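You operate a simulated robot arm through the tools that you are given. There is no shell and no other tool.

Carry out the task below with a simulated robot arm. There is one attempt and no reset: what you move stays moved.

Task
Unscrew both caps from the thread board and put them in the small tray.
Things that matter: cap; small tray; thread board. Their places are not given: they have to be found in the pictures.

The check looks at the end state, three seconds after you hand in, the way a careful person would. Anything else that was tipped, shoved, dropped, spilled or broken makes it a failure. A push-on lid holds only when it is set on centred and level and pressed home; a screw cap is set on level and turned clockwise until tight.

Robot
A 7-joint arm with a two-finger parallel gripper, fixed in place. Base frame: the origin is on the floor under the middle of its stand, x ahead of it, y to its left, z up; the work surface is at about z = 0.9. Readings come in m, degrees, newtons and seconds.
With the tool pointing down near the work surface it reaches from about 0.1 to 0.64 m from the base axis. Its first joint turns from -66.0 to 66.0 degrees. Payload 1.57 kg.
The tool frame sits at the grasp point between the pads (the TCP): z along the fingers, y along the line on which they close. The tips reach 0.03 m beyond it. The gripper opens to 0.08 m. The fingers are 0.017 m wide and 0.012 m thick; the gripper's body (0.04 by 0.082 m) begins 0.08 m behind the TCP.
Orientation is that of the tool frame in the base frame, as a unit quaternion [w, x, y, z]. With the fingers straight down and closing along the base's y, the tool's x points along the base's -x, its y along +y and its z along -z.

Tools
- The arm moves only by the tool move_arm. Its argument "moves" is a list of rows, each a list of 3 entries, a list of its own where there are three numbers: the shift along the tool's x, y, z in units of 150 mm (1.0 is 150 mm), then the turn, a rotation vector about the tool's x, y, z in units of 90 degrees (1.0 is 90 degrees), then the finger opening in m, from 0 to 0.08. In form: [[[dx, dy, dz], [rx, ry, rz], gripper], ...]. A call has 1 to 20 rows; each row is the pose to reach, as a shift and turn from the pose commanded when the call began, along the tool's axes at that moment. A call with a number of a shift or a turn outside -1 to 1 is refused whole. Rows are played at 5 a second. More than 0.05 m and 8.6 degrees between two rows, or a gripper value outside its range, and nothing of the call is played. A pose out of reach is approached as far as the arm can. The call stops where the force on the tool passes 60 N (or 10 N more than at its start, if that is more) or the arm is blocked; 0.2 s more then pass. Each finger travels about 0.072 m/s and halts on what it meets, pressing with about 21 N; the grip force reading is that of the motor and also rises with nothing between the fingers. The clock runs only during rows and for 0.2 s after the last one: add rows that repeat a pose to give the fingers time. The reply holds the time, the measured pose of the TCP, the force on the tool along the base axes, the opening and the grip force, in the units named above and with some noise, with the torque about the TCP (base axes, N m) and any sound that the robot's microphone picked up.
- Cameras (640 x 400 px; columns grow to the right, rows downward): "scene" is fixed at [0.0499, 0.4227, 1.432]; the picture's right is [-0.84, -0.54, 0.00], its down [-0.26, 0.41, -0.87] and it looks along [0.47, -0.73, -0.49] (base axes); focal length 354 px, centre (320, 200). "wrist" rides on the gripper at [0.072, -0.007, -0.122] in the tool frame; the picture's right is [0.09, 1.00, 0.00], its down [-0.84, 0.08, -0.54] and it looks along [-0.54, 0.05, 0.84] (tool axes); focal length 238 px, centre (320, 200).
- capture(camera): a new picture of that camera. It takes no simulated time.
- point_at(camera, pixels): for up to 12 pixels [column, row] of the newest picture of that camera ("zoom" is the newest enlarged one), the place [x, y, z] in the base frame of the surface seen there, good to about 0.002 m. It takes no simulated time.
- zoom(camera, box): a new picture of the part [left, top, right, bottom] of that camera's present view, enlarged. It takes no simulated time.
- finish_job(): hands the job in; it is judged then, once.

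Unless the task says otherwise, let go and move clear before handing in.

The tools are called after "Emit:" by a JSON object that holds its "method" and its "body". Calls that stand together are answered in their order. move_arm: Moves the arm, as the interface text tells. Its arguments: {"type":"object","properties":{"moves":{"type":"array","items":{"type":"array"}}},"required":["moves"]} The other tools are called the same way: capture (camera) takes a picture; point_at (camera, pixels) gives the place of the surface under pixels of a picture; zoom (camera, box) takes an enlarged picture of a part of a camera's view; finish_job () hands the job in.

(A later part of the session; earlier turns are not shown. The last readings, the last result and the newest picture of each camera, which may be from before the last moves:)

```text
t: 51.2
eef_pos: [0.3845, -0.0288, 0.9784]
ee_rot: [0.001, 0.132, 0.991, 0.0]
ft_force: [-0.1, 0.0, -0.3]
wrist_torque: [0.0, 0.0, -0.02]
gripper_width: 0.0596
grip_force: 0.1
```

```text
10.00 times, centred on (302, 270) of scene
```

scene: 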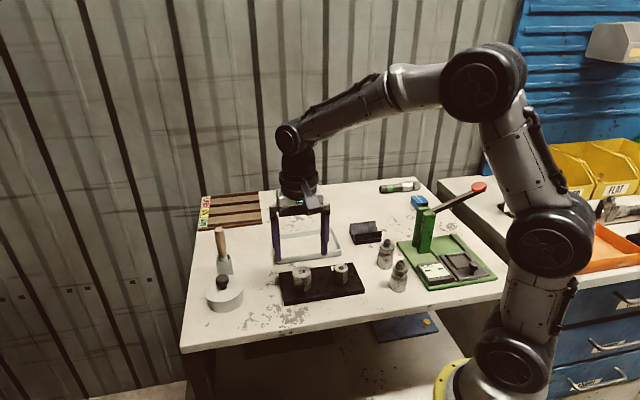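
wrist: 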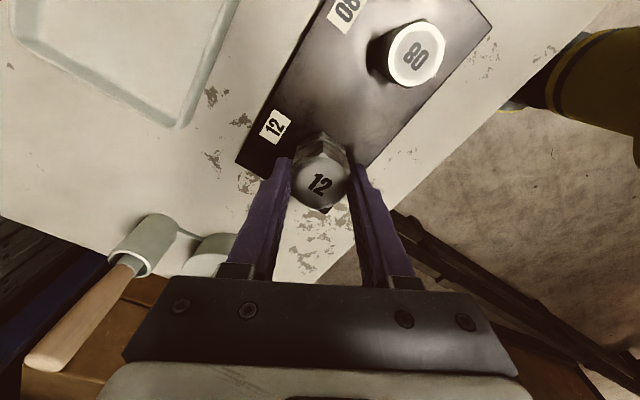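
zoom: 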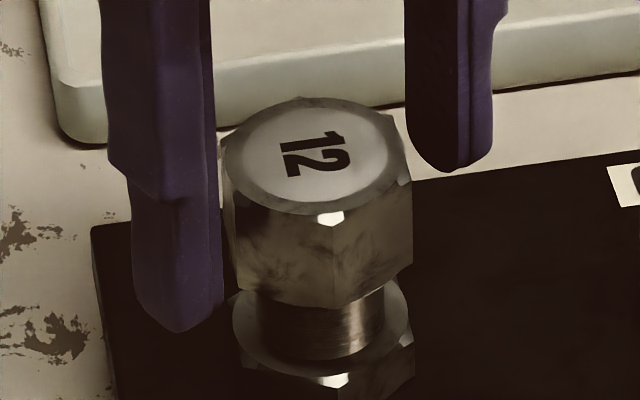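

The cap is still level. I'll measure its top and bottom so the next grip is a good one for lifting off.

Emit:
{"method": "point_at", "body": {"camera": "zoom", "pixels": [[318, 155], [333, 228], [333, 265], [335, 300], [330, 340], [260, 160], [375, 150], [180, 325]]}}

```text
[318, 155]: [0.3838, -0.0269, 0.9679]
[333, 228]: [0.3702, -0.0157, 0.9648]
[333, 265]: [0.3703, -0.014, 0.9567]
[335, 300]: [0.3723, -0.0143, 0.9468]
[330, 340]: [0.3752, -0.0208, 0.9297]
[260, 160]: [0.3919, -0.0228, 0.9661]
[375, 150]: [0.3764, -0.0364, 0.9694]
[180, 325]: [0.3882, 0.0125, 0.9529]
```

The cap spans z≈0.944–0.967. I'll turn back the other 90°, lower the fingers 3 mm for a fuller grip and close.

Emit:
{"method": "move_arm", "body": {"moves": [[[0, 0, 0], [0, 0, 0.08], 0.06], [[0, 0, 0], [0, 0, 0.16], 0.06], [[0, 0, 0], [0, 0, 0.25], 0.06], [[0, 0, 0], [0, 0, 0.34], 0.06], [[0, 0, 0], [0, 0, 0.43], 0.06], [[0, 0, 0.004], [0, 0, 0.52], 0.06], [[0, 0, 0.008], [0, 0, 0.61], 0.06], [[0, 0, 0.012], [0, 0, 0.7], 0.06], [[0, 0, 0.016], [0, 0, 0.79], 0.06], [[0, 0, 0.02], [0, 0, 0.88], 0.06], [[0, 0, 0.02], [0, 0, 0.95], 0.06], [[0, 0, 0.02], [0, 0, 1.0], 0.06], [[0, 0, 0.02], [0, 0, 1.0], 0.06], [[0, 0, 0.02], [0, 0, 1.0], 0.045], [[0, 0, 0.02], [0, 0, 1.0], 0.035], [[0, 0, 0.02], [0, 0, 1.0], 0.025], [[0, 0, 0.02], [0, 0, 1.0], 0.025], [[0, 0, 0.02], [0, 0, 1.0], 0.025]]}}

Emit:
{"method": "zoom", "body": {"camera": "wrist", "box": [240, 110, 400, 210]}}

```text
t: 55.0
eef_pos: [0.3843, -0.0287, 0.9743]
ee_rot: [0.0, 0.793, 0.609, 0.0]
ft_force: [-1.2, 0.1, 0.4]
wrist_torque: [0.02, -0.01, -0.04]
gripper_width: 0.0356
grip_force: 21.3
```

```text
4.00 times, centred on (320, 160) of wrist
```

zoom: 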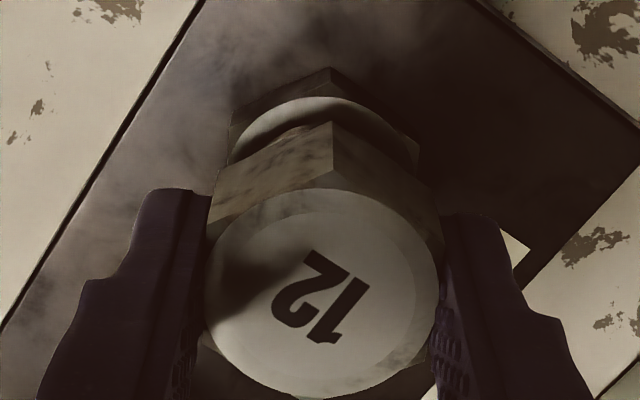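

The cap is gripped cleanly with almost no side force. I'll turn 90° with 2.6 mm rise.

Emit:
{"method": "move_arm", "body": {"moves": [[[0, 0, -0.0014], [0, 0, -0.08], 0.025], [[0, 0, -0.0028], [0, 0, -0.16], 0.025], [[0, 0, -0.0042], [0, 0, -0.24], 0.025], [[0, 0, -0.0056], [0, 0, -0.32], 0.025], [[0, 0, -0.007], [0, 0, -0.4], 0.025], [[0, 0, -0.0084], [0, 0, -0.48], 0.025], [[0, 0, -0.0098], [0, 0, -0.56], 0.025], [[0, 0, -0.0112], [0, 0, -0.64], 0.025], [[0, 0, -0.0126], [0, 0, -0.72], 0.025], [[0, 0, -0.014], [0, 0, -0.8], 0.025], [[0, 0, -0.0154], [0, 0, -0.88], 0.025], [[0, 0, -0.0167], [0, 0, -0.95], 0.025], [[0, 0, -0.0173], [0, 0, -1.0], 0.025], [[0, 0, -0.0173], [0, 0, -1.0], 0.025]]}}

Emit:
{"method": "zoom", "body": {"camera": "scene", "box": [270, 250, 334, 290]}}

```text
t: 58.0
eef_pos: [0.3837, -0.0288, 0.9774]
ee_rot: [0.0, 0.13, 0.992, 0.001]
ft_force: [0.6, -0.6, -0.1]
wrist_torque: [0.02, -0.03, 0.01]
gripper_width: 0.0356
grip_force: 21.1
```

```text
10.00 times, centred on (302, 270) of scene
```

zoom: 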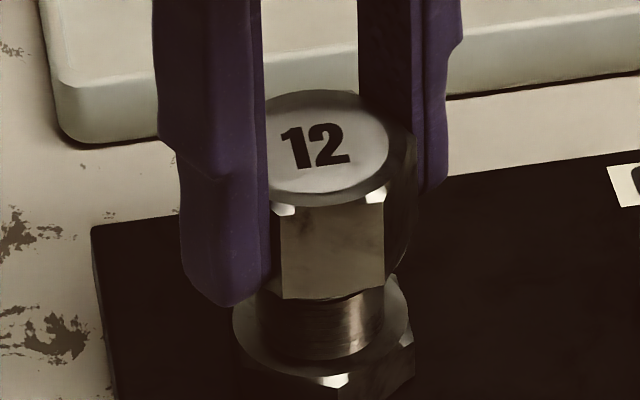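

All forces are near zero at 630°, which suggests the cap may be free. I'll lift 3 mm as a test.

Emit:
{"method": "move_arm", "body": {"moves": [[[0, 0, -0.007], [0, 0, 0], 0.025], [[0, 0, -0.0133], [0, 0, 0], 0.025], [[0, 0, -0.02], [0, 0, 0], 0.025], [[0, 0, -0.02], [0, 0, 0], 0.025]]}}

Emit:
{"method": "zoom", "body": {"camera": "scene", "box": [270, 250, 334, 290]}}

```text
t: 59.0
eef_pos: [0.3848, -0.0286, 0.9807]
ee_rot: [0.0, 0.13, 0.991, 0.0]
ft_force: [-0.8, 0.7, -0.9]
wrist_torque: [-0.04, 0.01, -0.04]
gripper_width: 0.0356
grip_force: 20.7
```

```text
10.00 times, centred on (302, 270) of scene
```

zoom: 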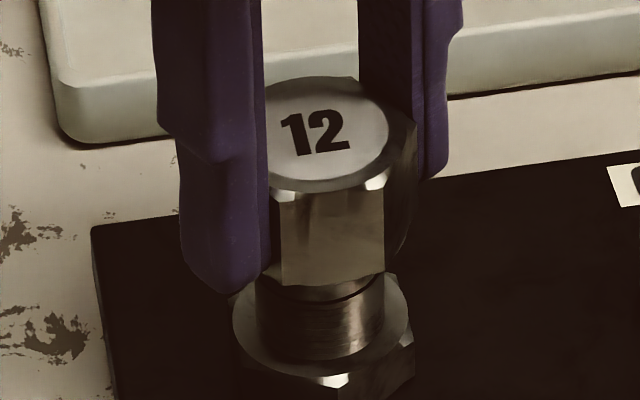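

The lift was free (Fz ≈ -1 N) and the cap came up off the stud. I'll raise it 65 mm straight up and look at the tray.

Emit:
{"method": "move_arm", "body": {"moves": [[[0, 0, -0.05], [0, 0, 0], 0.025], [[0, 0, -0.1], [0, 0, 0], 0.025], [[0, 0, -0.18], [0, 0, 0], 0.025], [[0, 0, -0.26], [0, 0, 0], 0.025], [[0, 0, -0.34], [0, 0, 0], 0.025], [[0, 0, -0.4], [0, 0, 0], 0.025], [[0, 0, -0.43], [0, 0, 0], 0.025], [[0, 0, -0.43], [0, 0, 0], 0.025]]}}

Emit:
{"method": "capture", "body": {"camera": "scene"}}

Emit:
{"method": "capture", "body": {"camera": "wrist"}}

Emit:
{"method": "zoom", "body": {"camera": "scene", "box": [250, 210, 394, 300]}}

```text
t: 60.8
eef_pos: [0.3845, -0.0283, 1.0456]
ee_rot: [0.0, 0.13, 0.991, -0.001]
ft_force: [1.2, 0.2, -0.6]
wrist_torque: [0.01, 0.0, 0.0]
gripper_width: 0.0358
grip_force: 20.9
```

```text
taken
```

scene: 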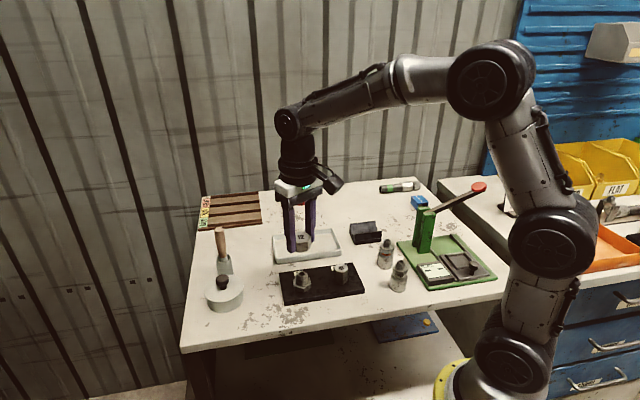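

```text
taken
```

wrist: 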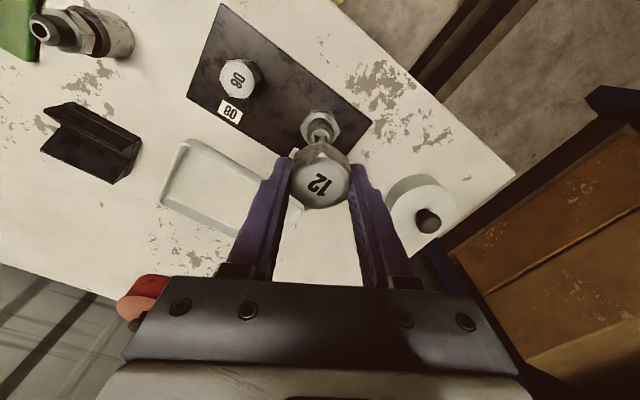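

```text
4.44 times, centred on (322, 255) of scene
```

zoom: 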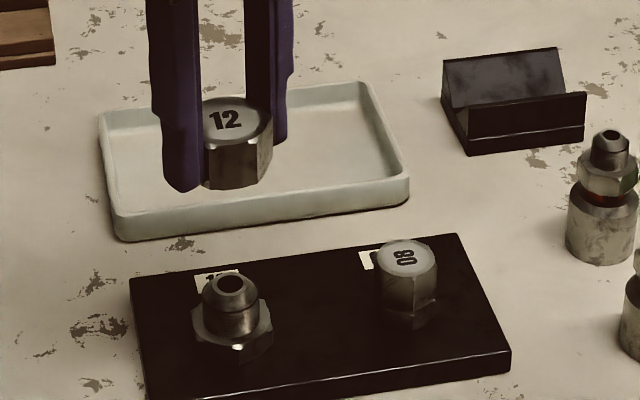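

The 12 cap hangs free in the fingers and its bare stud stands on the board at scene zoom (232,300). I'll measure the tray's rim, floor and inner edges.

Emit:
{"method": "point_at", "body": {"camera": "zoom", "pixels": [[103, 115], [366, 84], [407, 172], [117, 216], [110, 120], [356, 92], [395, 170], [122, 205], [300, 150], [340, 120], [140, 190], [232, 280]]}}

Emit:
{"method": "point_at", "body": {"camera": "wrist", "pixels": [[183, 140], [162, 200], [186, 147], [170, 197], [205, 180], [230, 228], [238, 235], [262, 178]]}}

```text
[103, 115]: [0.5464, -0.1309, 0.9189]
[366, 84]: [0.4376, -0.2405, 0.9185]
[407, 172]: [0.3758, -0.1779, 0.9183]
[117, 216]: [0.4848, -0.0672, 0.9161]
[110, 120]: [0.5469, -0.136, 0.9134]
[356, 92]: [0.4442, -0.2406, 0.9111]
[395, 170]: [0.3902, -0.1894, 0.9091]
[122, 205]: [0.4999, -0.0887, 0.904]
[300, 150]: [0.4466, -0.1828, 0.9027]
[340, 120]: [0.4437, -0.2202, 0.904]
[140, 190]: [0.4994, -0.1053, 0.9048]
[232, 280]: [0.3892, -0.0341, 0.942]
```

```text
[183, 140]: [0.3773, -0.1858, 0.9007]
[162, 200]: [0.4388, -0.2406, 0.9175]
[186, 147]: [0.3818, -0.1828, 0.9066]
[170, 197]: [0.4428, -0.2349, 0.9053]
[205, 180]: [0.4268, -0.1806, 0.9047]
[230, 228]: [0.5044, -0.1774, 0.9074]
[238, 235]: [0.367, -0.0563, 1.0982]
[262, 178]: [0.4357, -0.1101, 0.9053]
```

The tray is about 0.154 × 0.088 m outside, centred at (0.461,-0.154), long side along 45°, floor z≈0.904, rim z≈0.918. Before carrying the cap over I'll check the red pot and rack positions near the tray.

Emit:
{"method": "point_at", "body": {"camera": "scene", "pixels": [[300, 190], [300, 181], [313, 193], [288, 197], [262, 222], [262, 195], [366, 240], [351, 232]]}}

```text
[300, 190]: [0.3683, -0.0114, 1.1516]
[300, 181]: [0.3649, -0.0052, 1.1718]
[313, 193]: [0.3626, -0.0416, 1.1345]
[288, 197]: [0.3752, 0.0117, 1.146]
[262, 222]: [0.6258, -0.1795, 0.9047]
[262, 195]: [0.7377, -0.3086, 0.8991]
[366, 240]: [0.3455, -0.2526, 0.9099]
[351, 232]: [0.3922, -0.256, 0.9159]
```

The way to the tray is clear. I'll carry the cap at z≈1.045 to above (0.481,-0.134), turning 30° clockwise so that the fingers line up with the tray's long side.

Emit:
{"method": "move_arm", "body": {"moves": [[[-0.05, -0.032, 0], [0, 0, 0.02], 0.025], [[-0.13, -0.083, 0], [0, 0, 0.055], 0.025], [[-0.22, -0.141, 0], [0, 0, 0.095], 0.025], [[-0.32, -0.205, 0], [0, 0, 0.135], 0.025], [[-0.42, -0.269, 0], [0, 0, 0.175], 0.025], [[-0.52, -0.334, 0], [0, 0, 0.215], 0.025], [[-0.62, -0.398, 0], [0, 0, 0.255], 0.025], [[-0.71, -0.455, 0], [0, 0, 0.295], 0.025], [[-0.77, -0.494, 0], [0, 0, 0.32], 0.025], [[-0.8044, -0.516, 0], [0, 0, 0.333], 0.025], [[-0.8044, -0.516, 0], [0, 0, 0.333], 0.025], [[-0.8044, -0.516, 0], [0, 0, 0.333], 0.025]]}}

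Emit:
{"method": "capture", "body": {"camera": "wrist"}}

Emit:
{"method": "capture", "body": {"camera": "scene"}}

```text
t: 63.4
eef_pos: [0.481, -0.1352, 1.0457]
ee_rot: [0.0, 0.383, 0.924, 0.0]
ft_force: [0.9, -0.3, -0.9]
wrist_torque: [0.04, 0.03, -0.01]
gripper_width: 0.0352
grip_force: 21.0
```

```text
taken
```

wrist: 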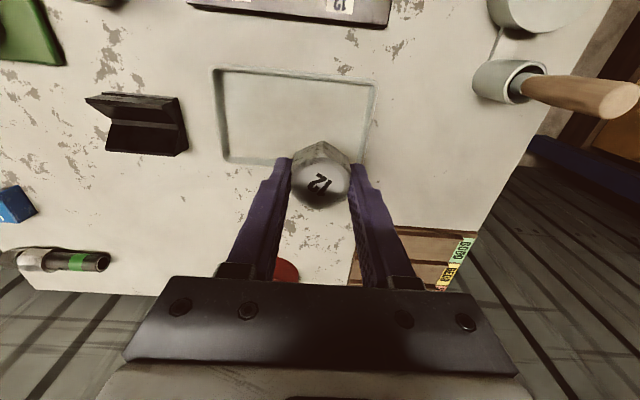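

```text
taken
```

scene: 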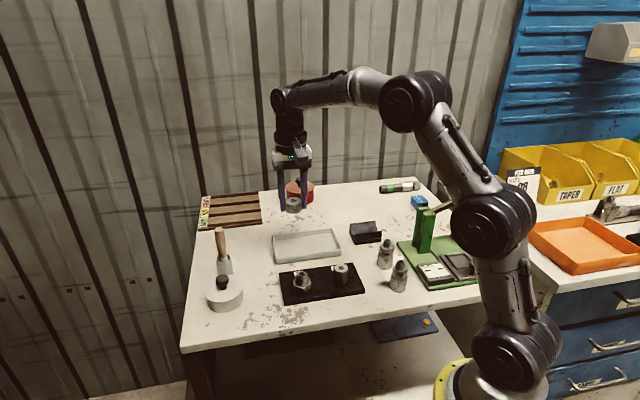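

The tray is square to the picture (corners near (217,72), (376,84), (228,160)). I'll verify the tray's corners from this view before lowering.

Emit:
{"method": "point_at", "body": {"camera": "wrist", "pixels": [[216, 71], [375, 84], [224, 161], [365, 160], [300, 78], [250, 163], [370, 120], [221, 110], [300, 120]]}}

```text
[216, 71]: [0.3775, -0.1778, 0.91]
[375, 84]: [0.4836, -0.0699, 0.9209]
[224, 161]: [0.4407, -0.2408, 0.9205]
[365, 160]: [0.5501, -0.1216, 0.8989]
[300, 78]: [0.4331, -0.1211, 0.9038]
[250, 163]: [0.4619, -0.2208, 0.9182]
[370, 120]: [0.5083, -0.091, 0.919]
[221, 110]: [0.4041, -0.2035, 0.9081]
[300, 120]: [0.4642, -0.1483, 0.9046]
```

The tray's place is confirmed. I'll lower the cap straight down to about 7 mm above the floor.

Emit:
{"method": "move_arm", "body": {"moves": [[[0, 0, 0.08], [0, 0, 0], 0.025], [[0, 0, 0.2], [0, 0, 0], 0.025], [[0, 0, 0.32], [0, 0, 0], 0.025], [[0, 0, 0.44], [0, 0, 0], 0.025], [[0, 0, 0.54], [0, 0, 0], 0.025], [[0, 0, 0.62], [0, 0, 0], 0.025], [[0, 0, 0.66], [0, 0, 0], 0.025], [[0, 0, 0.68], [0, 0, 0], 0.025], [[0, 0, 0.68], [0, 0, 0], 0.025]]}}

Emit:
{"method": "capture", "body": {"camera": "wrist"}}

Emit:
{"method": "zoom", "body": {"camera": "scene", "box": [258, 215, 354, 275]}}

```text
t: 65.4
eef_pos: [0.481, -0.1348, 0.9417]
ee_rot: [0.001, 0.383, 0.924, 0.0]
ft_force: [-0.4, 0.4, -0.6]
wrist_torque: [0.02, 0.0, -0.01]
gripper_width: 0.0356
grip_force: 21.5
```

```text
taken
```

wrist: 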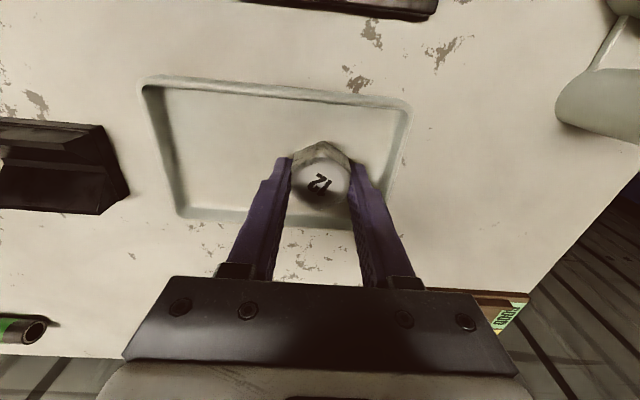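

```text
6.67 times, centred on (306, 245) of scene
```

zoom: 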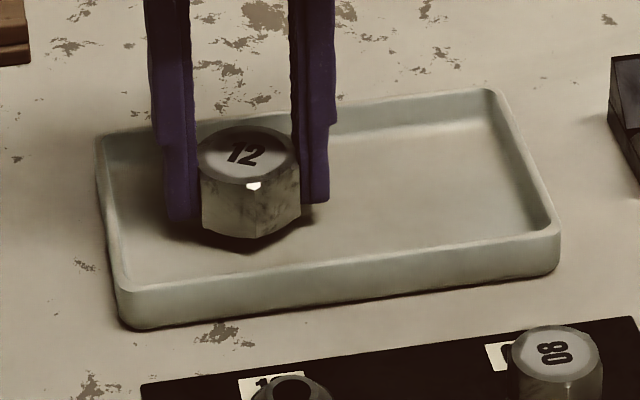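

The cap is over the tray floor, inside all walls. I'll check its lower edge and the fingertips' height.

Emit:
{"method": "point_at", "body": {"camera": "zoom", "pixels": [[252, 228], [252, 236], [182, 216], [316, 198], [250, 250], [140, 220], [240, 155]]}}

Emit:
{"method": "move_arm", "body": {"moves": [[[0, 0, 0.007], [0, 0, 0], 0.025], [[0, 0, 0.014], [0, 0, 0], 0.025], [[0, 0, 0.02], [0, 0, 0], 0.025], [[0, 0, 0.02], [0, 0, 0], 0.025]]}}

```text
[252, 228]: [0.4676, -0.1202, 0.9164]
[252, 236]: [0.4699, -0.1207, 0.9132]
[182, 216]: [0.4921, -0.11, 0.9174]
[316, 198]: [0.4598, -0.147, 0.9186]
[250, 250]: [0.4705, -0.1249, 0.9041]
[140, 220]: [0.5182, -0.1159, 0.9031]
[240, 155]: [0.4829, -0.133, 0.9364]
```

```text
t: 66.4
eef_pos: [0.4811, -0.1348, 0.9403]
ee_rot: [0.0, 0.383, 0.924, 0.0]
ft_force: [0.7, -0.3, -0.9]
wrist_torque: [-0.01, -0.01, 0.02]
gripper_width: 0.0355
grip_force: 21.5
```

The cap's lower edge is at about 0.910 and the floor at 0.904. I'll lower 5 mm more in 1 mm steps.

Emit:
{"method": "move_arm", "body": {"moves": [[[0, 0, 0.007], [0, 0, 0], 0.025], [[0, 0, 0.0133], [0, 0, 0], 0.025], [[0, 0, 0.02], [0, 0, 0], 0.025], [[0, 0, 0.0267], [0, 0, 0], 0.025], [[0, 0, 0.0333], [0, 0, 0], 0.025], [[0, 0, 0.0333], [0, 0, 0], 0.025]]}}

Emit:
{"method": "zoom", "body": {"camera": "scene", "box": [258, 215, 354, 275]}}

```text
t: 67.8
eef_pos: [0.4812, -0.1338, 0.9345]
ee_rot: [-0.001, 0.382, 0.924, -0.001]
ft_force: [-0.6, -0.2, -1.0]
wrist_torque: [-0.02, -0.01, 0.0]
gripper_width: 0.0354
grip_force: 21.3
```

```text
6.67 times, centred on (306, 245) of scene
```

zoom: 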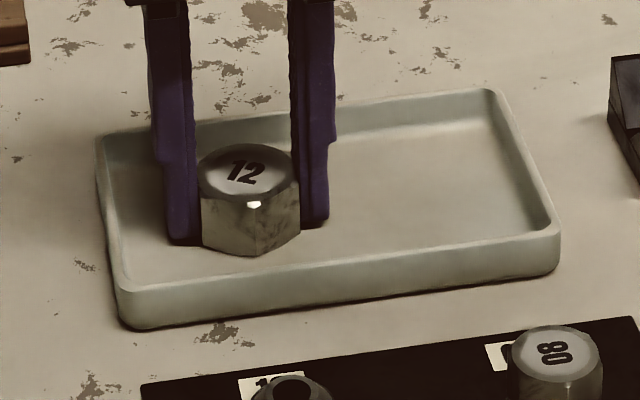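

No contact force yet, but the cap looks almost down. I'll lower up to 2 mm more and read the force.

Emit:
{"method": "move_arm", "body": {"moves": [[[0, 0, 0.004], [0, 0, 0], 0.025], [[0, 0, 0.008], [0, 0, 0], 0.025], [[0, 0, 0.008], [0, 0, 0], 0.025]]}}

```text
t: 68.6
eef_pos: [0.4817, -0.1339, 0.9339]
ee_rot: [0.001, 0.383, 0.924, 0.0]
ft_force: [-0.3, 0.5, 2.9]
wrist_torque: [0.05, 0.09, 0.0]
gripper_width: 0.0356
grip_force: 20.7
```

Contact at +2.9 N: the cap rests on the floor. I'll open the fingers gently to 0.048 and rise straight up.

Emit:
{"method": "move_arm", "body": {"moves": [[[0, 0, 0], [0, 0, 0], 0.038], [[0, 0, 0], [0, 0, 0], 0.043], [[0, 0, 0], [0, 0, 0], 0.048], [[0, 0, 0], [0, 0, 0], 0.048], [[0, 0, -0.03], [0, 0, 0], 0.048], [[0, 0, -0.08], [0, 0, 0], 0.048], [[0, 0, -0.16], [0, 0, 0], 0.048], [[0, 0, -0.26], [0, 0, 0], 0.048], [[0, 0, -0.38], [0, 0, 0], 0.05], [[0, 0, -0.5], [0, 0, 0], 0.055], [[0, 0, -0.62], [0, 0, 0], 0.06], [[0, 0, -0.7], [0, 0, 0], 0.06], [[0, 0, -0.7], [0, 0, 0], 0.06]]}}

Emit:
{"method": "capture", "body": {"camera": "wrist"}}

Emit:
{"method": "zoom", "body": {"camera": "scene", "box": [250, 215, 394, 305]}}

```text
t: 71.4
eef_pos: [0.4825, -0.1349, 1.0406]
ee_rot: [0.001, 0.382, 0.924, 0.0]
ft_force: [-0.1, 0.1, 0.2]
wrist_torque: [0.0, 0.01, -0.02]
gripper_width: 0.0601
grip_force: 0.0
```

```text
taken
```

wrist: 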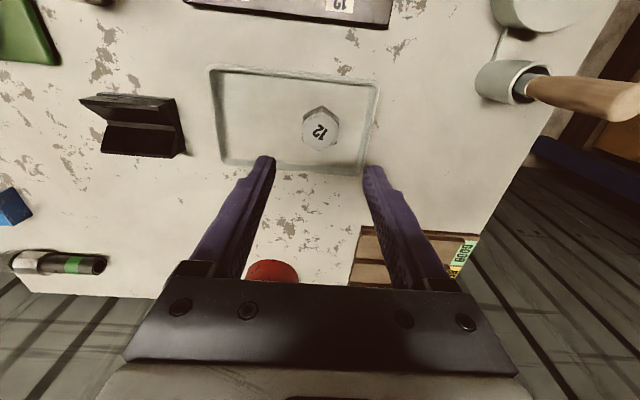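

```text
4.44 times, centred on (322, 260) of scene
```

zoom: 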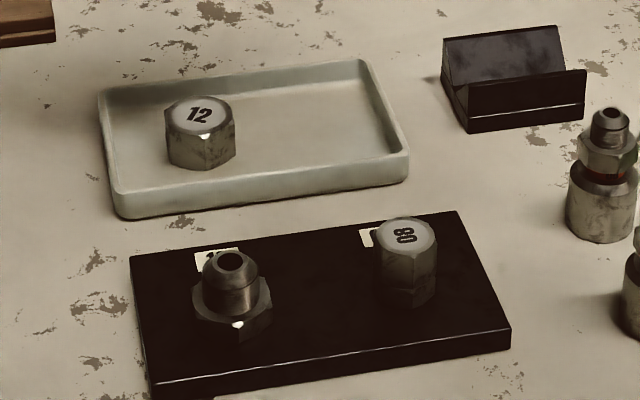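

The 12 cap stands upright in the tray at scene zoom (200,130), and the board hasn't shifted. Next I'll move above the 08 cap at about (0.326,-0.088), turning 60° clockwise to close along -15°.

Emit:
{"method": "move_arm", "body": {"moves": [[[0.05, -0.027, 0], [0, 0, 0.03], 0.06], [[0.13, -0.07, 0], [0, 0, 0.09], 0.06], [[0.23, -0.124, 0], [0, 0, 0.16], 0.06], [[0.33, -0.179, 0], [0, 0, 0.23], 0.06], [[0.44, -0.238, 0], [0, 0, 0.31], 0.06], [[0.55, -0.298, 0], [0, 0, 0.39], 0.06], [[0.66, -0.357, 0], [0, 0, 0.46], 0.06], [[0.76, -0.411, 0], [0, 0, 0.53], 0.06], [[0.85, -0.46, 0], [0, 0, 0.6], 0.06], [[0.92, -0.498, 0], [0, 0, 0.65], 0.06], [[0.947, -0.5125, 0], [0, 0, 0.667], 0.06], [[0.947, -0.5125, 0], [0, 0, 0.667], 0.06], [[0.947, -0.5125, 0], [0, 0, 0.667], 0.06]]}}

Emit:
{"method": "capture", "body": {"camera": "wrist"}}

Emit:
{"method": "zoom", "body": {"camera": "wrist", "box": [256, 100, 384, 180]}}

```text
t: 74.2
eef_pos: [0.3273, -0.0889, 1.0387]
ee_rot: [0.0, 0.794, 0.608, 0.0]
ft_force: [0.3, -0.3, 0.0]
wrist_torque: [0.02, 0.0, -0.02]
gripper_width: 0.0595
grip_force: 0.0
```

```text
taken
```

wrist: 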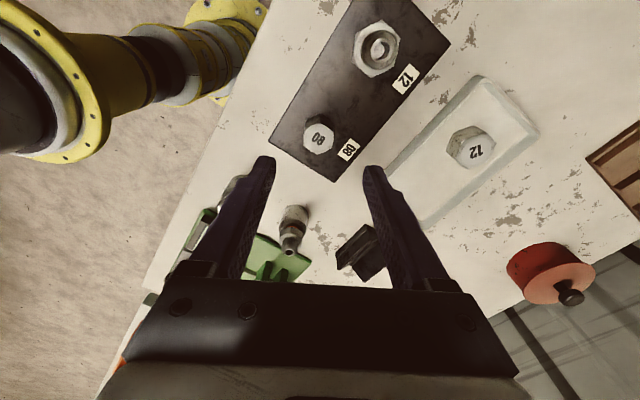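

```text
5.00 times, centred on (320, 140) of wrist
```

zoom: 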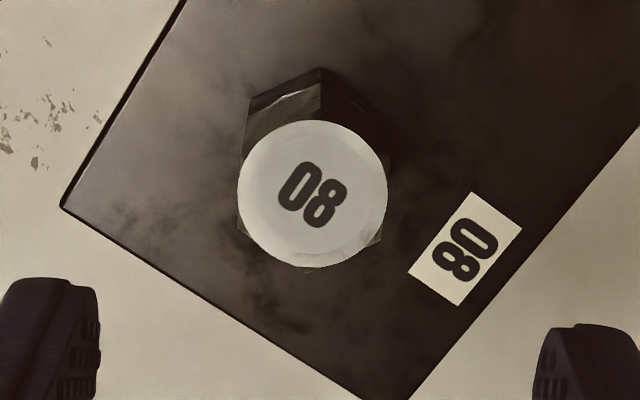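

The 08 cap's flats stand parallel to the fingers (vertices at zoom (322,110) and (308,270)). I'll measure its centre and edges.

Emit:
{"method": "point_at", "body": {"camera": "zoom", "pixels": [[313, 193], [322, 118], [321, 90], [321, 72], [308, 268], [240, 190], [386, 195], [250, 130], [375, 240]]}}

Emit:
{"method": "zoom", "body": {"camera": "scene", "box": [309, 250, 373, 290]}}

```text
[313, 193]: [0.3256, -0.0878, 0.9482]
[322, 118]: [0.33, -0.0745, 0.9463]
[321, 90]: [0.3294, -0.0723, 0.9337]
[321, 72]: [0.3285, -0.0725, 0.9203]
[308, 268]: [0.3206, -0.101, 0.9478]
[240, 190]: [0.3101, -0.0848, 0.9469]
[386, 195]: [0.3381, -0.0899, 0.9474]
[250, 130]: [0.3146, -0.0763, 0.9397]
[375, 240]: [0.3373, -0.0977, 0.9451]
```

```text
10.00 times, centred on (341, 270) of scene
```

zoom: 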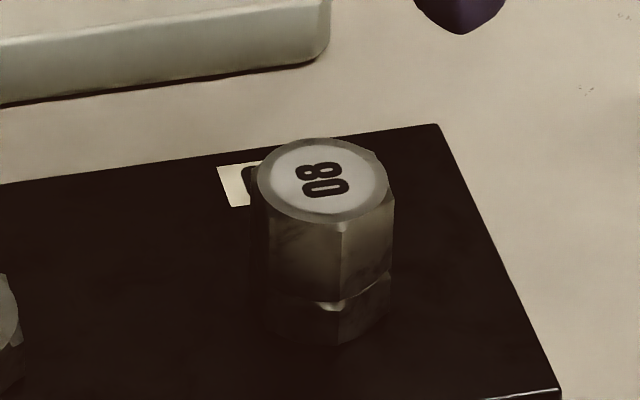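

The 08 cap's centre is about (0.3257,-0.088). I'll check the seam height on the vertical edge in the scene zoom.

Emit:
{"method": "point_at", "body": {"camera": "zoom", "pixels": [[340, 228], [340, 270], [338, 290], [338, 297], [335, 305], [338, 325], [338, 340], [322, 180]]}}

```text
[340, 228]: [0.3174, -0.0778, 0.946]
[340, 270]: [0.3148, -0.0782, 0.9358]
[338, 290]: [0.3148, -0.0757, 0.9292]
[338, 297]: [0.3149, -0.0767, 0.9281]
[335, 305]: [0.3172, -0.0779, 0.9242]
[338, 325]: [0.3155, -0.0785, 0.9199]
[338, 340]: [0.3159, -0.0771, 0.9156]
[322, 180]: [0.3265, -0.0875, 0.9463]
```

The 08 cap spans z≈0.927–0.947. I'll go down to TCP z≈0.960 (tips 0.930) with fingers at 0.055, then close.

Emit:
{"method": "move_arm", "body": {"moves": [[[0, -0.002, 0.08], [0, 0, 0], 0.06], [[0, -0.0036, 0.18], [0, 0, 0], 0.06], [[0, -0.0036, 0.28], [0, 0, 0], 0.055], [[0, -0.0036, 0.38], [0, 0, 0], 0.055], [[0, -0.0036, 0.46], [0, 0, 0], 0.055], [[0, -0.0036, 0.51], [0, 0, 0], 0.055], [[0, -0.0036, 0.524], [0, 0, 0], 0.055], [[0, -0.0036, 0.524], [0, 0, 0], 0.055]]}}

Emit:
{"method": "zoom", "body": {"camera": "wrist", "box": [240, 110, 400, 210]}}

Emit:
{"method": "zoom", "body": {"camera": "scene", "box": [309, 250, 373, 290]}}

```text
t: 76.0
eef_pos: [0.3265, -0.0887, 0.9607]
ee_rot: [0.0, 0.793, 0.609, 0.0]
ft_force: [0.2, -0.4, 0.7]
wrist_torque: [0.01, -0.01, 0.01]
gripper_width: 0.055
grip_force: 0.0
```

```text
4.00 times, centred on (320, 160) of wrist
```

zoom: 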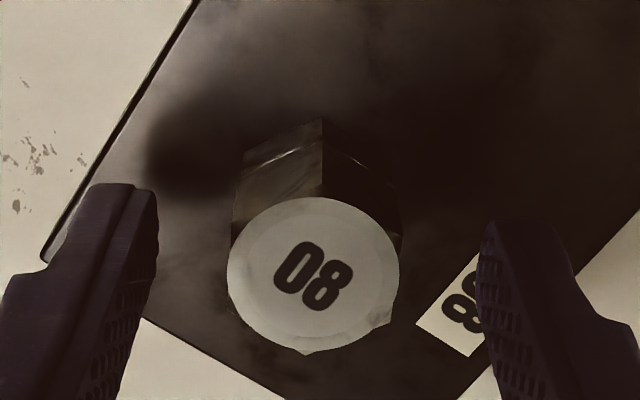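

```text
10.00 times, centred on (341, 270) of scene
```

zoom: 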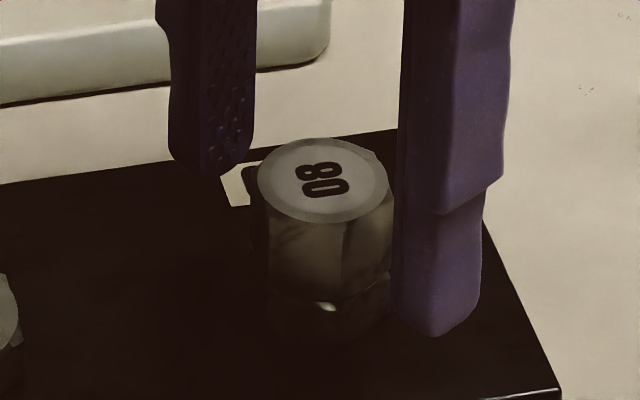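

The cap sits about 0.7 mm toward the left finger, so I'll shift by that and close.

Emit:
{"method": "move_arm", "body": {"moves": [[[0, -0.005, 0], [0, 0, 0], 0.05], [[0, -0.005, 0], [0, 0, 0], 0.04], [[0, -0.005, 0], [0, 0, 0], 0.03], [[0, -0.005, 0], [0, 0, 0], 0.022], [[0, -0.005, 0], [0, 0, 0], 0.015], [[0, -0.005, 0], [0, 0, 0], 0.015]]}}

```text
t: 77.4
eef_pos: [0.3256, -0.0883, 0.9611]
ee_rot: [0.0, 0.793, 0.609, 0.0]
ft_force: [-2.3, 0.6, 1.8]
wrist_torque: [0.04, 0.06, 0.04]
gripper_width: 0.0265
grip_force: 20.9
```

The 08 cap is gripped at 0.0265 m with little side force. I'll turn 60° counter-clockwise with 1.4 mm rise and see the force.

Emit:
{"method": "move_arm", "body": {"moves": [[[0, 0, -0.0008], [0, 0, -0.06], 0.015], [[0, 0, -0.0016], [0, 0, -0.12], 0.015], [[0, 0, -0.0024], [0, 0, -0.18], 0.015], [[0, 0, -0.0032], [0, 0, -0.24], 0.015], [[0, 0, -0.004], [0, 0, -0.3], 0.015], [[0, 0, -0.0048], [0, 0, -0.36], 0.015], [[0, 0, -0.0056], [0, 0, -0.42], 0.015], [[0, 0, -0.0064], [0, 0, -0.48], 0.015], [[0, 0, -0.0072], [0, 0, -0.54], 0.015], [[0, 0, -0.0084], [0, 0, -0.6], 0.015], [[0, 0, -0.0093], [0, 0, -0.667], 0.015], [[0, 0, -0.0093], [0, 0, -0.667], 0.015]]}}

Emit:
{"method": "zoom", "body": {"camera": "wrist", "box": [240, 110, 400, 210]}}

Emit:
{"method": "zoom", "body": {"camera": "scene", "box": [309, 250, 373, 290]}}

```text
t: 80.0
eef_pos: [0.3252, -0.0884, 0.9621]
ee_rot: [0.001, 0.383, 0.924, 0.001]
ft_force: [5.9, 3.1, 2.3]
wrist_torque: [0.06, -0.04, -0.02]
gripper_width: 0.0265
grip_force: 20.7
```

```text
4.00 times, centred on (320, 160) of wrist
```

zoom: 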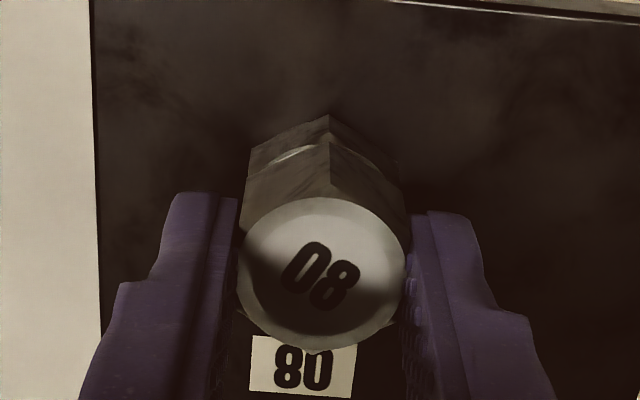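

```text
10.00 times, centred on (341, 270) of scene
```

zoom: 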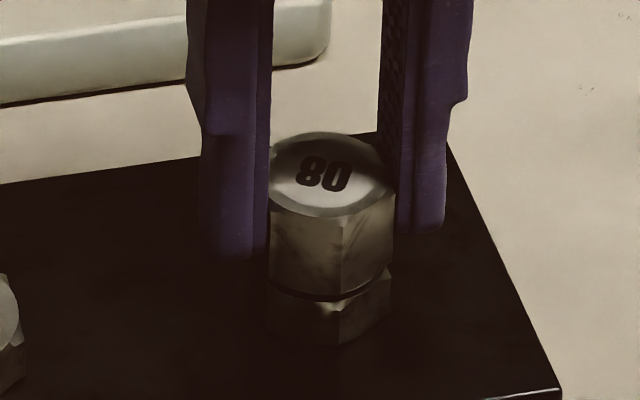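

The label shows the cap turned with the fingers and forces stay small, so a lead near 8.5 mm fits. I'll turn 90° more with 2.1 mm rise.

Emit:
{"method": "move_arm", "body": {"moves": [[[-0.001, 0.0028, -0.001], [0, 0, -0.07], 0.015], [[-0.001, 0.0028, -0.002], [0, 0, -0.14], 0.015], [[-0.001, 0.0028, -0.003], [0, 0, -0.21], 0.015], [[-0.001, 0.0028, -0.004], [0, 0, -0.28], 0.015], [[-0.001, 0.0028, -0.005], [0, 0, -0.35], 0.015], [[-0.001, 0.0028, -0.006], [0, 0, -0.42], 0.015], [[-0.001, 0.0028, -0.007], [0, 0, -0.5], 0.015], [[-0.001, 0.0028, -0.008], [0, 0, -0.58], 0.015], [[-0.001, 0.0028, -0.009], [0, 0, -0.66], 0.015], [[-0.001, 0.0028, -0.01], [0, 0, -0.74], 0.015], [[-0.001, 0.0028, -0.0115], [0, 0, -0.82], 0.015], [[-0.001, 0.0028, -0.013], [0, 0, -0.9], 0.015], [[-0.001, 0.0028, -0.014], [0, 0, -1.0], 0.015], [[-0.001, 0.0028, -0.014], [0, 0, -1.0], 0.015]]}}

Emit:
{"method": "zoom", "body": {"camera": "scene", "box": [309, 250, 373, 290]}}

```text
refused: row 13 steps farther than a row can; nothing moved
```

```text
10.00 times, centred on (341, 270) of scene
```

zoom: 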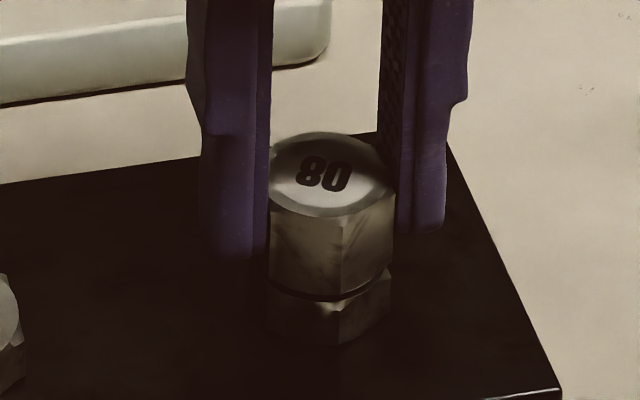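

The call was refused because the last row stepped 9°, and nothing moved. I'll send it again with even steps.

Emit:
{"method": "move_arm", "body": {"moves": [[[-0.001, 0.0028, -0.001], [0, 0, -0.07], 0.015], [[-0.001, 0.0028, -0.002], [0, 0, -0.14], 0.015], [[-0.001, 0.0028, -0.003], [0, 0, -0.21], 0.015], [[-0.001, 0.0028, -0.004], [0, 0, -0.28], 0.015], [[-0.001, 0.0028, -0.005], [0, 0, -0.35], 0.015], [[-0.001, 0.0028, -0.006], [0, 0, -0.42], 0.015], [[-0.001, 0.0028, -0.007], [0, 0, -0.5], 0.015], [[-0.001, 0.0028, -0.008], [0, 0, -0.58], 0.015], [[-0.001, 0.0028, -0.009], [0, 0, -0.66], 0.015], [[-0.001, 0.0028, -0.01], [0, 0, -0.74], 0.015], [[-0.001, 0.0028, -0.0115], [0, 0, -0.82], 0.015], [[-0.001, 0.0028, -0.013], [0, 0, -0.9], 0.015], [[-0.001, 0.0028, -0.0135], [0, 0, -0.95], 0.015], [[-0.001, 0.0028, -0.014], [0, 0, -1.0], 0.015], [[-0.001, 0.0028, -0.014], [0, 0, -1.0], 0.015]]}}

Emit:
{"method": "zoom", "body": {"camera": "scene", "box": [309, 250, 373, 290]}}

```text
t: 83.2
eef_pos: [0.3244, -0.0877, 0.9638]
ee_rot: [-0.002, -0.383, 0.924, 0.0]
ft_force: [3.0, 8.7, 6.8]
wrist_torque: [0.21, -0.09, 0.01]
gripper_width: 0.0264
grip_force: 21.2
```

```text
10.00 times, centred on (341, 270) of scene
```

zoom: 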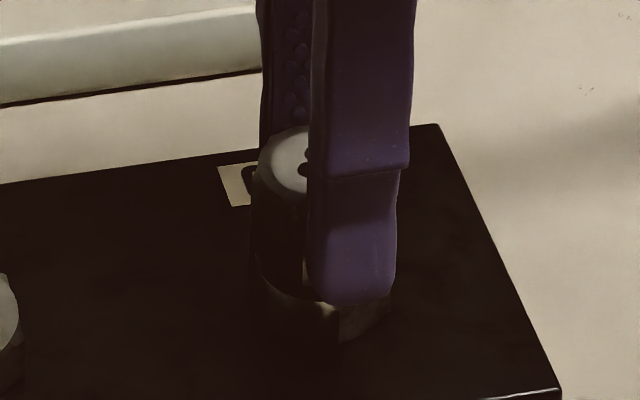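

Now 150°, with Fz +6.8 N, so the lead is nearer 10 mm. I'll finish this stroke with 30° more and 1.4 mm rise.

Emit:
{"method": "move_arm", "body": {"moves": [[[-0.004, 0.0024, -0.004], [0, 0, -0.05], 0.015], [[-0.004, 0.0024, -0.006], [0, 0, -0.12], 0.015], [[-0.004, 0.0024, -0.007], [0, 0, -0.19], 0.015], [[-0.004, 0.0024, -0.008], [0, 0, -0.26], 0.015], [[-0.004, 0.0024, -0.0093], [0, 0, -0.333], 0.015], [[-0.004, 0.0024, -0.0093], [0, 0, -0.333], 0.015]]}}

Emit:
{"method": "zoom", "body": {"camera": "wrist", "box": [240, 110, 400, 210]}}

Emit:
{"method": "zoom", "body": {"camera": "scene", "box": [309, 250, 373, 290]}}

```text
t: 84.6
eef_pos: [0.3258, -0.0884, 0.9653]
ee_rot: [-0.001, -0.609, 0.793, 0.001]
ft_force: [0.8, -13.9, -15.1]
wrist_torque: [-0.34, 0.01, -0.03]
gripper_width: 0.0266
grip_force: 20.5
```

```text
4.00 times, centred on (320, 160) of wrist
```

zoom: 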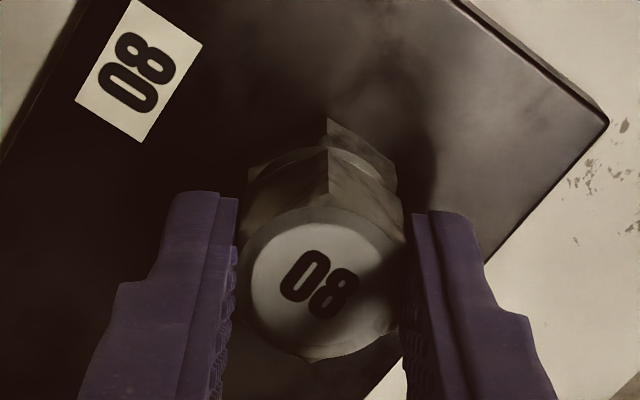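

```text
10.00 times, centred on (341, 270) of scene
```

zoom: 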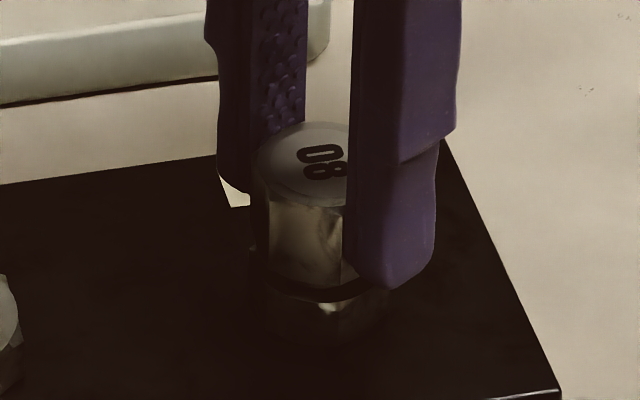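

Fz is -15 N, so I've risen about 1.2 mm too much; the lead is nearer 8 mm. I'll ease down and re-centre, open to 0.05, and turn back 90°.

Emit:
{"method": "move_arm", "body": {"moves": [[[0.0064, -0.0017, 0.008], [0, 0, 0], 0.015], [[0.0064, -0.0017, 0.008], [0, 0, 0], 0.035], [[0.0064, -0.0017, 0.008], [0, 0, 0], 0.05], [[0.0064, -0.0017, 0.008], [0, 0, 0], 0.05], [[0.0064, -0.0017, 0.008], [0, 0, 0.08], 0.05], [[0.0064, -0.0017, 0.008], [0, 0, 0.16], 0.05], [[0.0064, -0.0017, 0.008], [0, 0, 0.25], 0.05], [[0.0064, -0.0017, 0.008], [0, 0, 0.34], 0.05], [[0.0064, -0.0017, 0.008], [0, 0, 0.43], 0.05], [[0.0064, -0.0017, 0.008], [0, 0, 0.52], 0.05], [[0.0064, -0.0017, 0.008], [0, 0, 0.61], 0.05], [[0.0064, -0.0017, 0.008], [0, 0, 0.7], 0.05], [[0.0064, -0.0017, 0.008], [0, 0, 0.79], 0.05], [[0.0064, -0.0017, 0.008], [0, 0, 0.88], 0.05], [[0.0064, -0.0017, 0.008], [0, 0, 0.95], 0.05], [[0.0064, -0.0017, 0.008], [0, 0, 1.0], 0.05], [[0.0064, -0.0017, 0.008], [0, 0, 1.0], 0.05]]}}

Emit:
{"method": "zoom", "body": {"camera": "scene", "box": [309, 250, 373, 290]}}

```text
t: 88.2
eef_pos: [0.3262, -0.0877, 0.9624]
ee_rot: [0.0, 0.132, 0.991, -0.001]
ft_force: [0.1, -0.2, -0.1]
wrist_torque: [0.03, 0.0, 0.0]
gripper_width: 0.0498
grip_force: 0.0
```

```text
10.00 times, centred on (341, 270) of scene
```

zoom: 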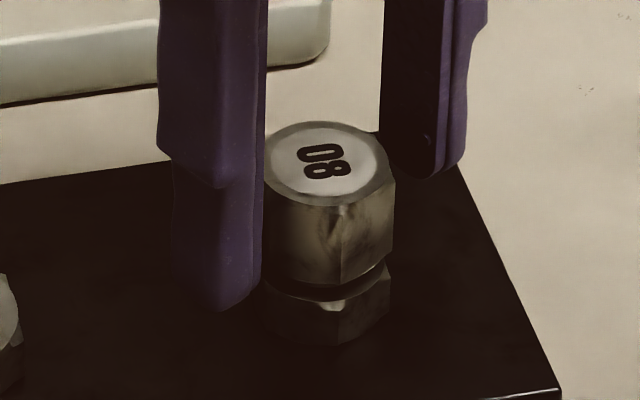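

The cap is level, raised above the foot. I'll measure it and turn back the other 90°, then close.

Emit:
{"method": "point_at", "body": {"camera": "zoom", "pixels": [[322, 163], [340, 210], [340, 250], [340, 278], [335, 305], [285, 165], [370, 160], [215, 300]]}}

Emit:
{"method": "move_arm", "body": {"moves": [[[0, 0, 0], [0, 0, 0.08], 0.05], [[0, 0, 0], [0, 0, 0.16], 0.05], [[0, 0, 0], [0, 0, 0.25], 0.05], [[0, 0, 0], [0, 0, 0.34], 0.05], [[0, 0, 0], [0, 0, 0.43], 0.05], [[0, 0, 0], [0, 0, 0.52], 0.05], [[0, 0, 0], [0, 0, 0.61], 0.05], [[0, 0, 0], [0, 0, 0.7], 0.05], [[0, 0, 0], [0, 0, 0.79], 0.05], [[0, 0, 0], [0, 0, 0.88], 0.05], [[0, 0, 0], [0, 0, 0.95], 0.05], [[0, 0, 0], [0, 0, 1.0], 0.05], [[0, 0, 0], [0, 0, 1.0], 0.05], [[0, 0, 0], [0, 0, 1.0], 0.038], [[0, 0, 0], [0, 0, 1.0], 0.028], [[0, 0, 0], [0, 0, 1.0], 0.015], [[0, 0, 0], [0, 0, 1.0], 0.015], [[0, 0, 0], [0, 0, 1.0], 0.015]]}}

Emit:
{"method": "zoom", "body": {"camera": "wrist", "box": [240, 110, 400, 210]}}

```text
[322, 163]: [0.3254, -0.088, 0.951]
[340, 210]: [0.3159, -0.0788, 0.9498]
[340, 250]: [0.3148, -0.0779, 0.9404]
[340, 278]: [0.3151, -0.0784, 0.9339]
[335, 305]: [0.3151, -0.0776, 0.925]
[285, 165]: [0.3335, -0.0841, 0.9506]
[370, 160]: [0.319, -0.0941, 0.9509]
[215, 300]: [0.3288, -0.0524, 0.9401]
```

```text
t: 92.0
eef_pos: [0.3253, -0.0894, 0.9646]
ee_rot: [-0.002, 0.793, 0.609, -0.001]
ft_force: [-5.1, 0.4, 2.0]
wrist_torque: [0.02, 0.13, 0.02]
gripper_width: 0.0262
grip_force: 21.2
```

```text
4.00 times, centred on (320, 160) of wrist
```

zoom: 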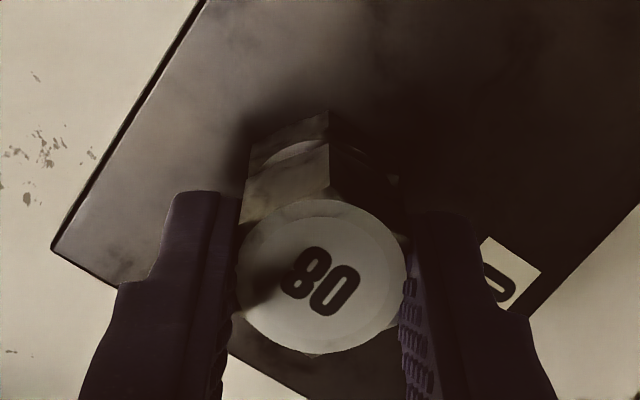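

The cap's top is at ≈0.951, 4 mm per half turn, so the lead is 8 mm. It is regripped; I'll turn 90° with 2 mm rise.

Emit:
{"method": "move_arm", "body": {"moves": [[[0, -0.0025, -0.001], [0, 0, -0.07], 0.015], [[0, -0.0025, -0.002], [0, 0, -0.14], 0.015], [[0, -0.0025, -0.003], [0, 0, -0.21], 0.015], [[0, -0.0025, -0.004], [0, 0, -0.28], 0.015], [[0, -0.0025, -0.005], [0, 0, -0.35], 0.015], [[0, -0.0025, -0.006], [0, 0, -0.42], 0.015], [[0, -0.0025, -0.007], [0, 0, -0.5], 0.015], [[0, -0.0025, -0.008], [0, 0, -0.58], 0.015], [[0, -0.0025, -0.009], [0, 0, -0.66], 0.015], [[0, -0.0025, -0.01], [0, 0, -0.74], 0.015], [[0, -0.0025, -0.011], [0, 0, -0.82], 0.015], [[0, -0.0025, -0.012], [0, 0, -0.9], 0.015], [[0, -0.0025, -0.0128], [0, 0, -0.95], 0.015], [[0, -0.0025, -0.0133], [0, 0, -1.0], 0.015], [[0, -0.0025, -0.0133], [0, 0, -1.0], 0.015]]}}

Emit:
{"method": "zoom", "body": {"camera": "scene", "box": [309, 250, 373, 290]}}

```text
t: 95.2
eef_pos: [0.3252, -0.0873, 0.9647]
ee_rot: [0.001, 0.13, 0.992, 0.0]
ft_force: [10.7, 8.1, -0.7]
wrist_torque: [0.17, -0.24, 0.0]
gripper_width: 0.0265
grip_force: 21.6
```

```text
10.00 times, centred on (341, 270) of scene
```

zoom: 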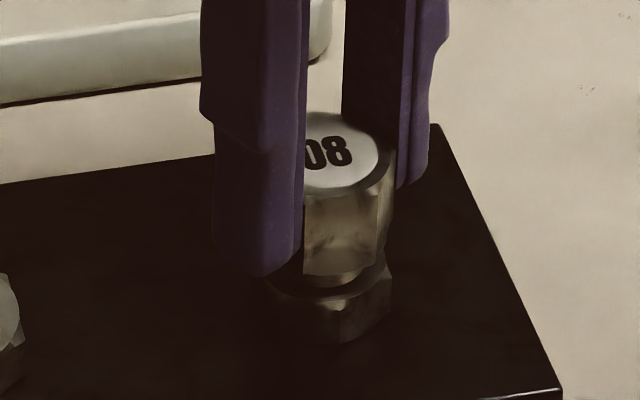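

270° done with Fz ≈ 0. I'll turn another 90° with 2 mm rise and a 0.8 mm side correction.

Emit:
{"method": "move_arm", "body": {"moves": [[[-0.0036, 0.0044, -0.001], [0, 0, -0.07], 0.015], [[-0.0036, 0.0044, -0.002], [0, 0, -0.14], 0.015], [[-0.0036, 0.0044, -0.003], [0, 0, -0.21], 0.015], [[-0.0036, 0.0044, -0.004], [0, 0, -0.28], 0.015], [[-0.0036, 0.0044, -0.005], [0, 0, -0.35], 0.015], [[-0.0036, 0.0044, -0.006], [0, 0, -0.42], 0.015], [[-0.0036, 0.0044, -0.007], [0, 0, -0.5], 0.015], [[-0.0036, 0.0044, -0.008], [0, 0, -0.58], 0.015], [[-0.0036, 0.0044, -0.009], [0, 0, -0.66], 0.015], [[-0.0036, 0.0044, -0.01], [0, 0, -0.74], 0.015], [[-0.0036, 0.0044, -0.011], [0, 0, -0.82], 0.015], [[-0.0036, 0.0044, -0.012], [0, 0, -0.9], 0.015], [[-0.0036, 0.0044, -0.0128], [0, 0, -0.95], 0.015], [[-0.0036, 0.0044, -0.0133], [0, 0, -1.0], 0.015], [[-0.0036, 0.0044, -0.0133], [0, 0, -1.0], 0.015]]}}

Emit:
{"method": "zoom", "body": {"camera": "scene", "box": [309, 250, 373, 290]}}

```text
t: 98.4
eef_pos: [0.326, -0.0879, 0.9679]
ee_rot: [0.0, -0.61, 0.793, 0.001]
ft_force: [-1.5, 5.8, 6.6]
wrist_torque: [0.13, 0.03, -0.02]
gripper_width: 0.0266
grip_force: 21.5
```

```text
10.00 times, centred on (341, 270) of scene
```

zoom: 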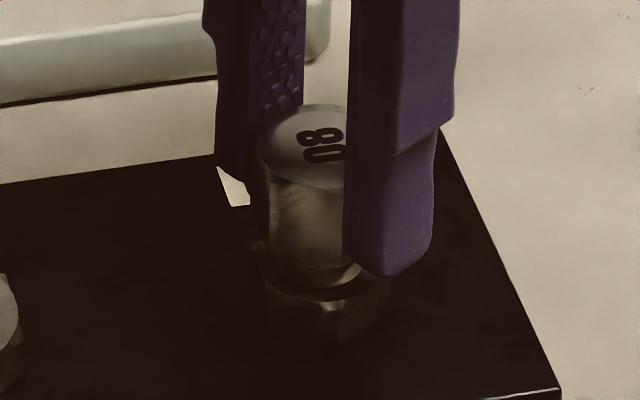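

360° done, and Fz +6.6 N shows the thread still pushing. I'll rise 0.5 mm to neutral, open, and turn back 90°.

Emit:
{"method": "move_arm", "body": {"moves": [[[0, 0, -0.003], [0, 0, 0], 0.015], [[0, 0, -0.003], [0, 0, 0], 0.035], [[0, 0, -0.003], [0, 0, 0], 0.05], [[0, 0, -0.003], [0, 0, 0], 0.05], [[0, 0, -0.003], [0, 0, 0.08], 0.05], [[0, 0, -0.003], [0, 0, 0.16], 0.05], [[0, 0, -0.003], [0, 0, 0.25], 0.05], [[0, 0, -0.003], [0, 0, 0.34], 0.05], [[0, 0, -0.003], [0, 0, 0.43], 0.05], [[0, 0, -0.003], [0, 0, 0.52], 0.05], [[0, 0, -0.003], [0, 0, 0.61], 0.05], [[0, 0, -0.003], [0, 0, 0.7], 0.05], [[0, 0, -0.003], [0, 0, 0.79], 0.05], [[0, 0, -0.003], [0, 0, 0.88], 0.05], [[0, 0, -0.003], [0, 0, 0.95], 0.05], [[0, 0, -0.003], [0, 0, 1.0], 0.05], [[0, 0, -0.003], [0, 0, 1.0], 0.05]]}}

Emit:
{"method": "zoom", "body": {"camera": "scene", "box": [309, 250, 373, 290]}}

```text
t: 102.0
eef_pos: [0.3259, -0.0872, 0.9679]
ee_rot: [0.0, 0.131, 0.991, 0.0]
ft_force: [1.0, 0.9, 0.2]
wrist_torque: [0.02, -0.02, 0.02]
gripper_width: 0.05
grip_force: 0.0
```

```text
10.00 times, centred on (341, 270) of scene
```

zoom: 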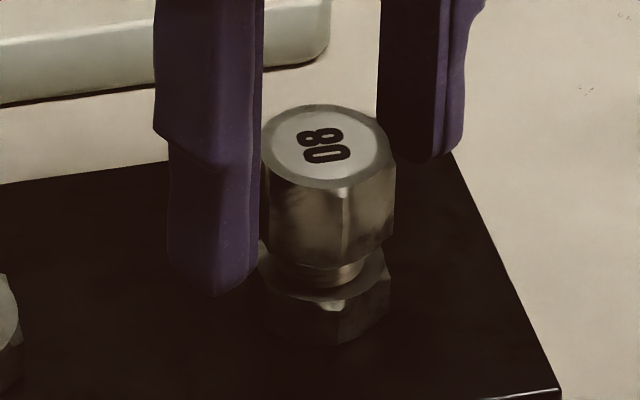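

The cap stands level with bare stud below it. I'll measure, turn back the rest, lower 2 mm for a fuller grip and close.

Emit:
{"method": "point_at", "body": {"camera": "zoom", "pixels": [[322, 146], [342, 195], [342, 235], [342, 260], [335, 305], [285, 150], [370, 145]]}}

Emit:
{"method": "move_arm", "body": {"moves": [[[0, 0, 0], [0, 0, 0.08], 0.05], [[0, 0, 0], [0, 0, 0.16], 0.05], [[0, 0, 0], [0, 0, 0.25], 0.05], [[0, 0, 0], [0, 0, 0.34], 0.05], [[0, 0, 0.002], [0, 0, 0.43], 0.05], [[0, 0, 0.004], [0, 0, 0.52], 0.05], [[0, 0, 0.006], [0, 0, 0.61], 0.05], [[0, 0, 0.008], [0, 0, 0.7], 0.05], [[0, 0, 0.01], [0, 0, 0.79], 0.05], [[0, 0, 0.012], [0, 0, 0.88], 0.05], [[0, 0, 0.0133], [0, 0, 0.95], 0.05], [[0, 0, 0.0133], [0, 0, 1.0], 0.05], [[0, 0, 0.0133], [0, 0, 1.0], 0.05], [[0, 0, 0.0133], [0, 0, 1.0], 0.038], [[0, 0, 0.0133], [0, 0, 1.0], 0.028], [[0, 0, 0.0133], [0, 0, 1.0], 0.015], [[0, 0, 0.0133], [0, 0, 1.0], 0.015], [[0, 0, 0.0133], [0, 0, 1.0], 0.015]]}}

Emit:
{"method": "zoom", "body": {"camera": "wrist", "box": [240, 110, 400, 210]}}

```text
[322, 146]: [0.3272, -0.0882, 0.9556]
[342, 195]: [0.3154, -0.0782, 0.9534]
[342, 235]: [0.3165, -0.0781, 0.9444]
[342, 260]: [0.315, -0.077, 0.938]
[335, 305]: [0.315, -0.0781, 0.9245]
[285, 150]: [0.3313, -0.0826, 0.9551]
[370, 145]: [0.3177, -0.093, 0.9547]
```

```text
t: 105.8
eef_pos: [0.3263, -0.0877, 0.966]
ee_rot: [0.0, 0.793, 0.609, -0.001]
ft_force: [-7.4, 1.8, 2.2]
wrist_torque: [0.02, 0.13, -0.02]
gripper_width: 0.0263
grip_force: 21.1
```

```text
4.00 times, centred on (320, 160) of wrist
```

zoom: 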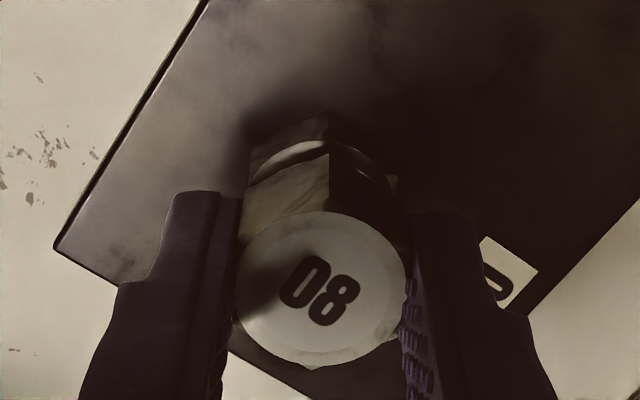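

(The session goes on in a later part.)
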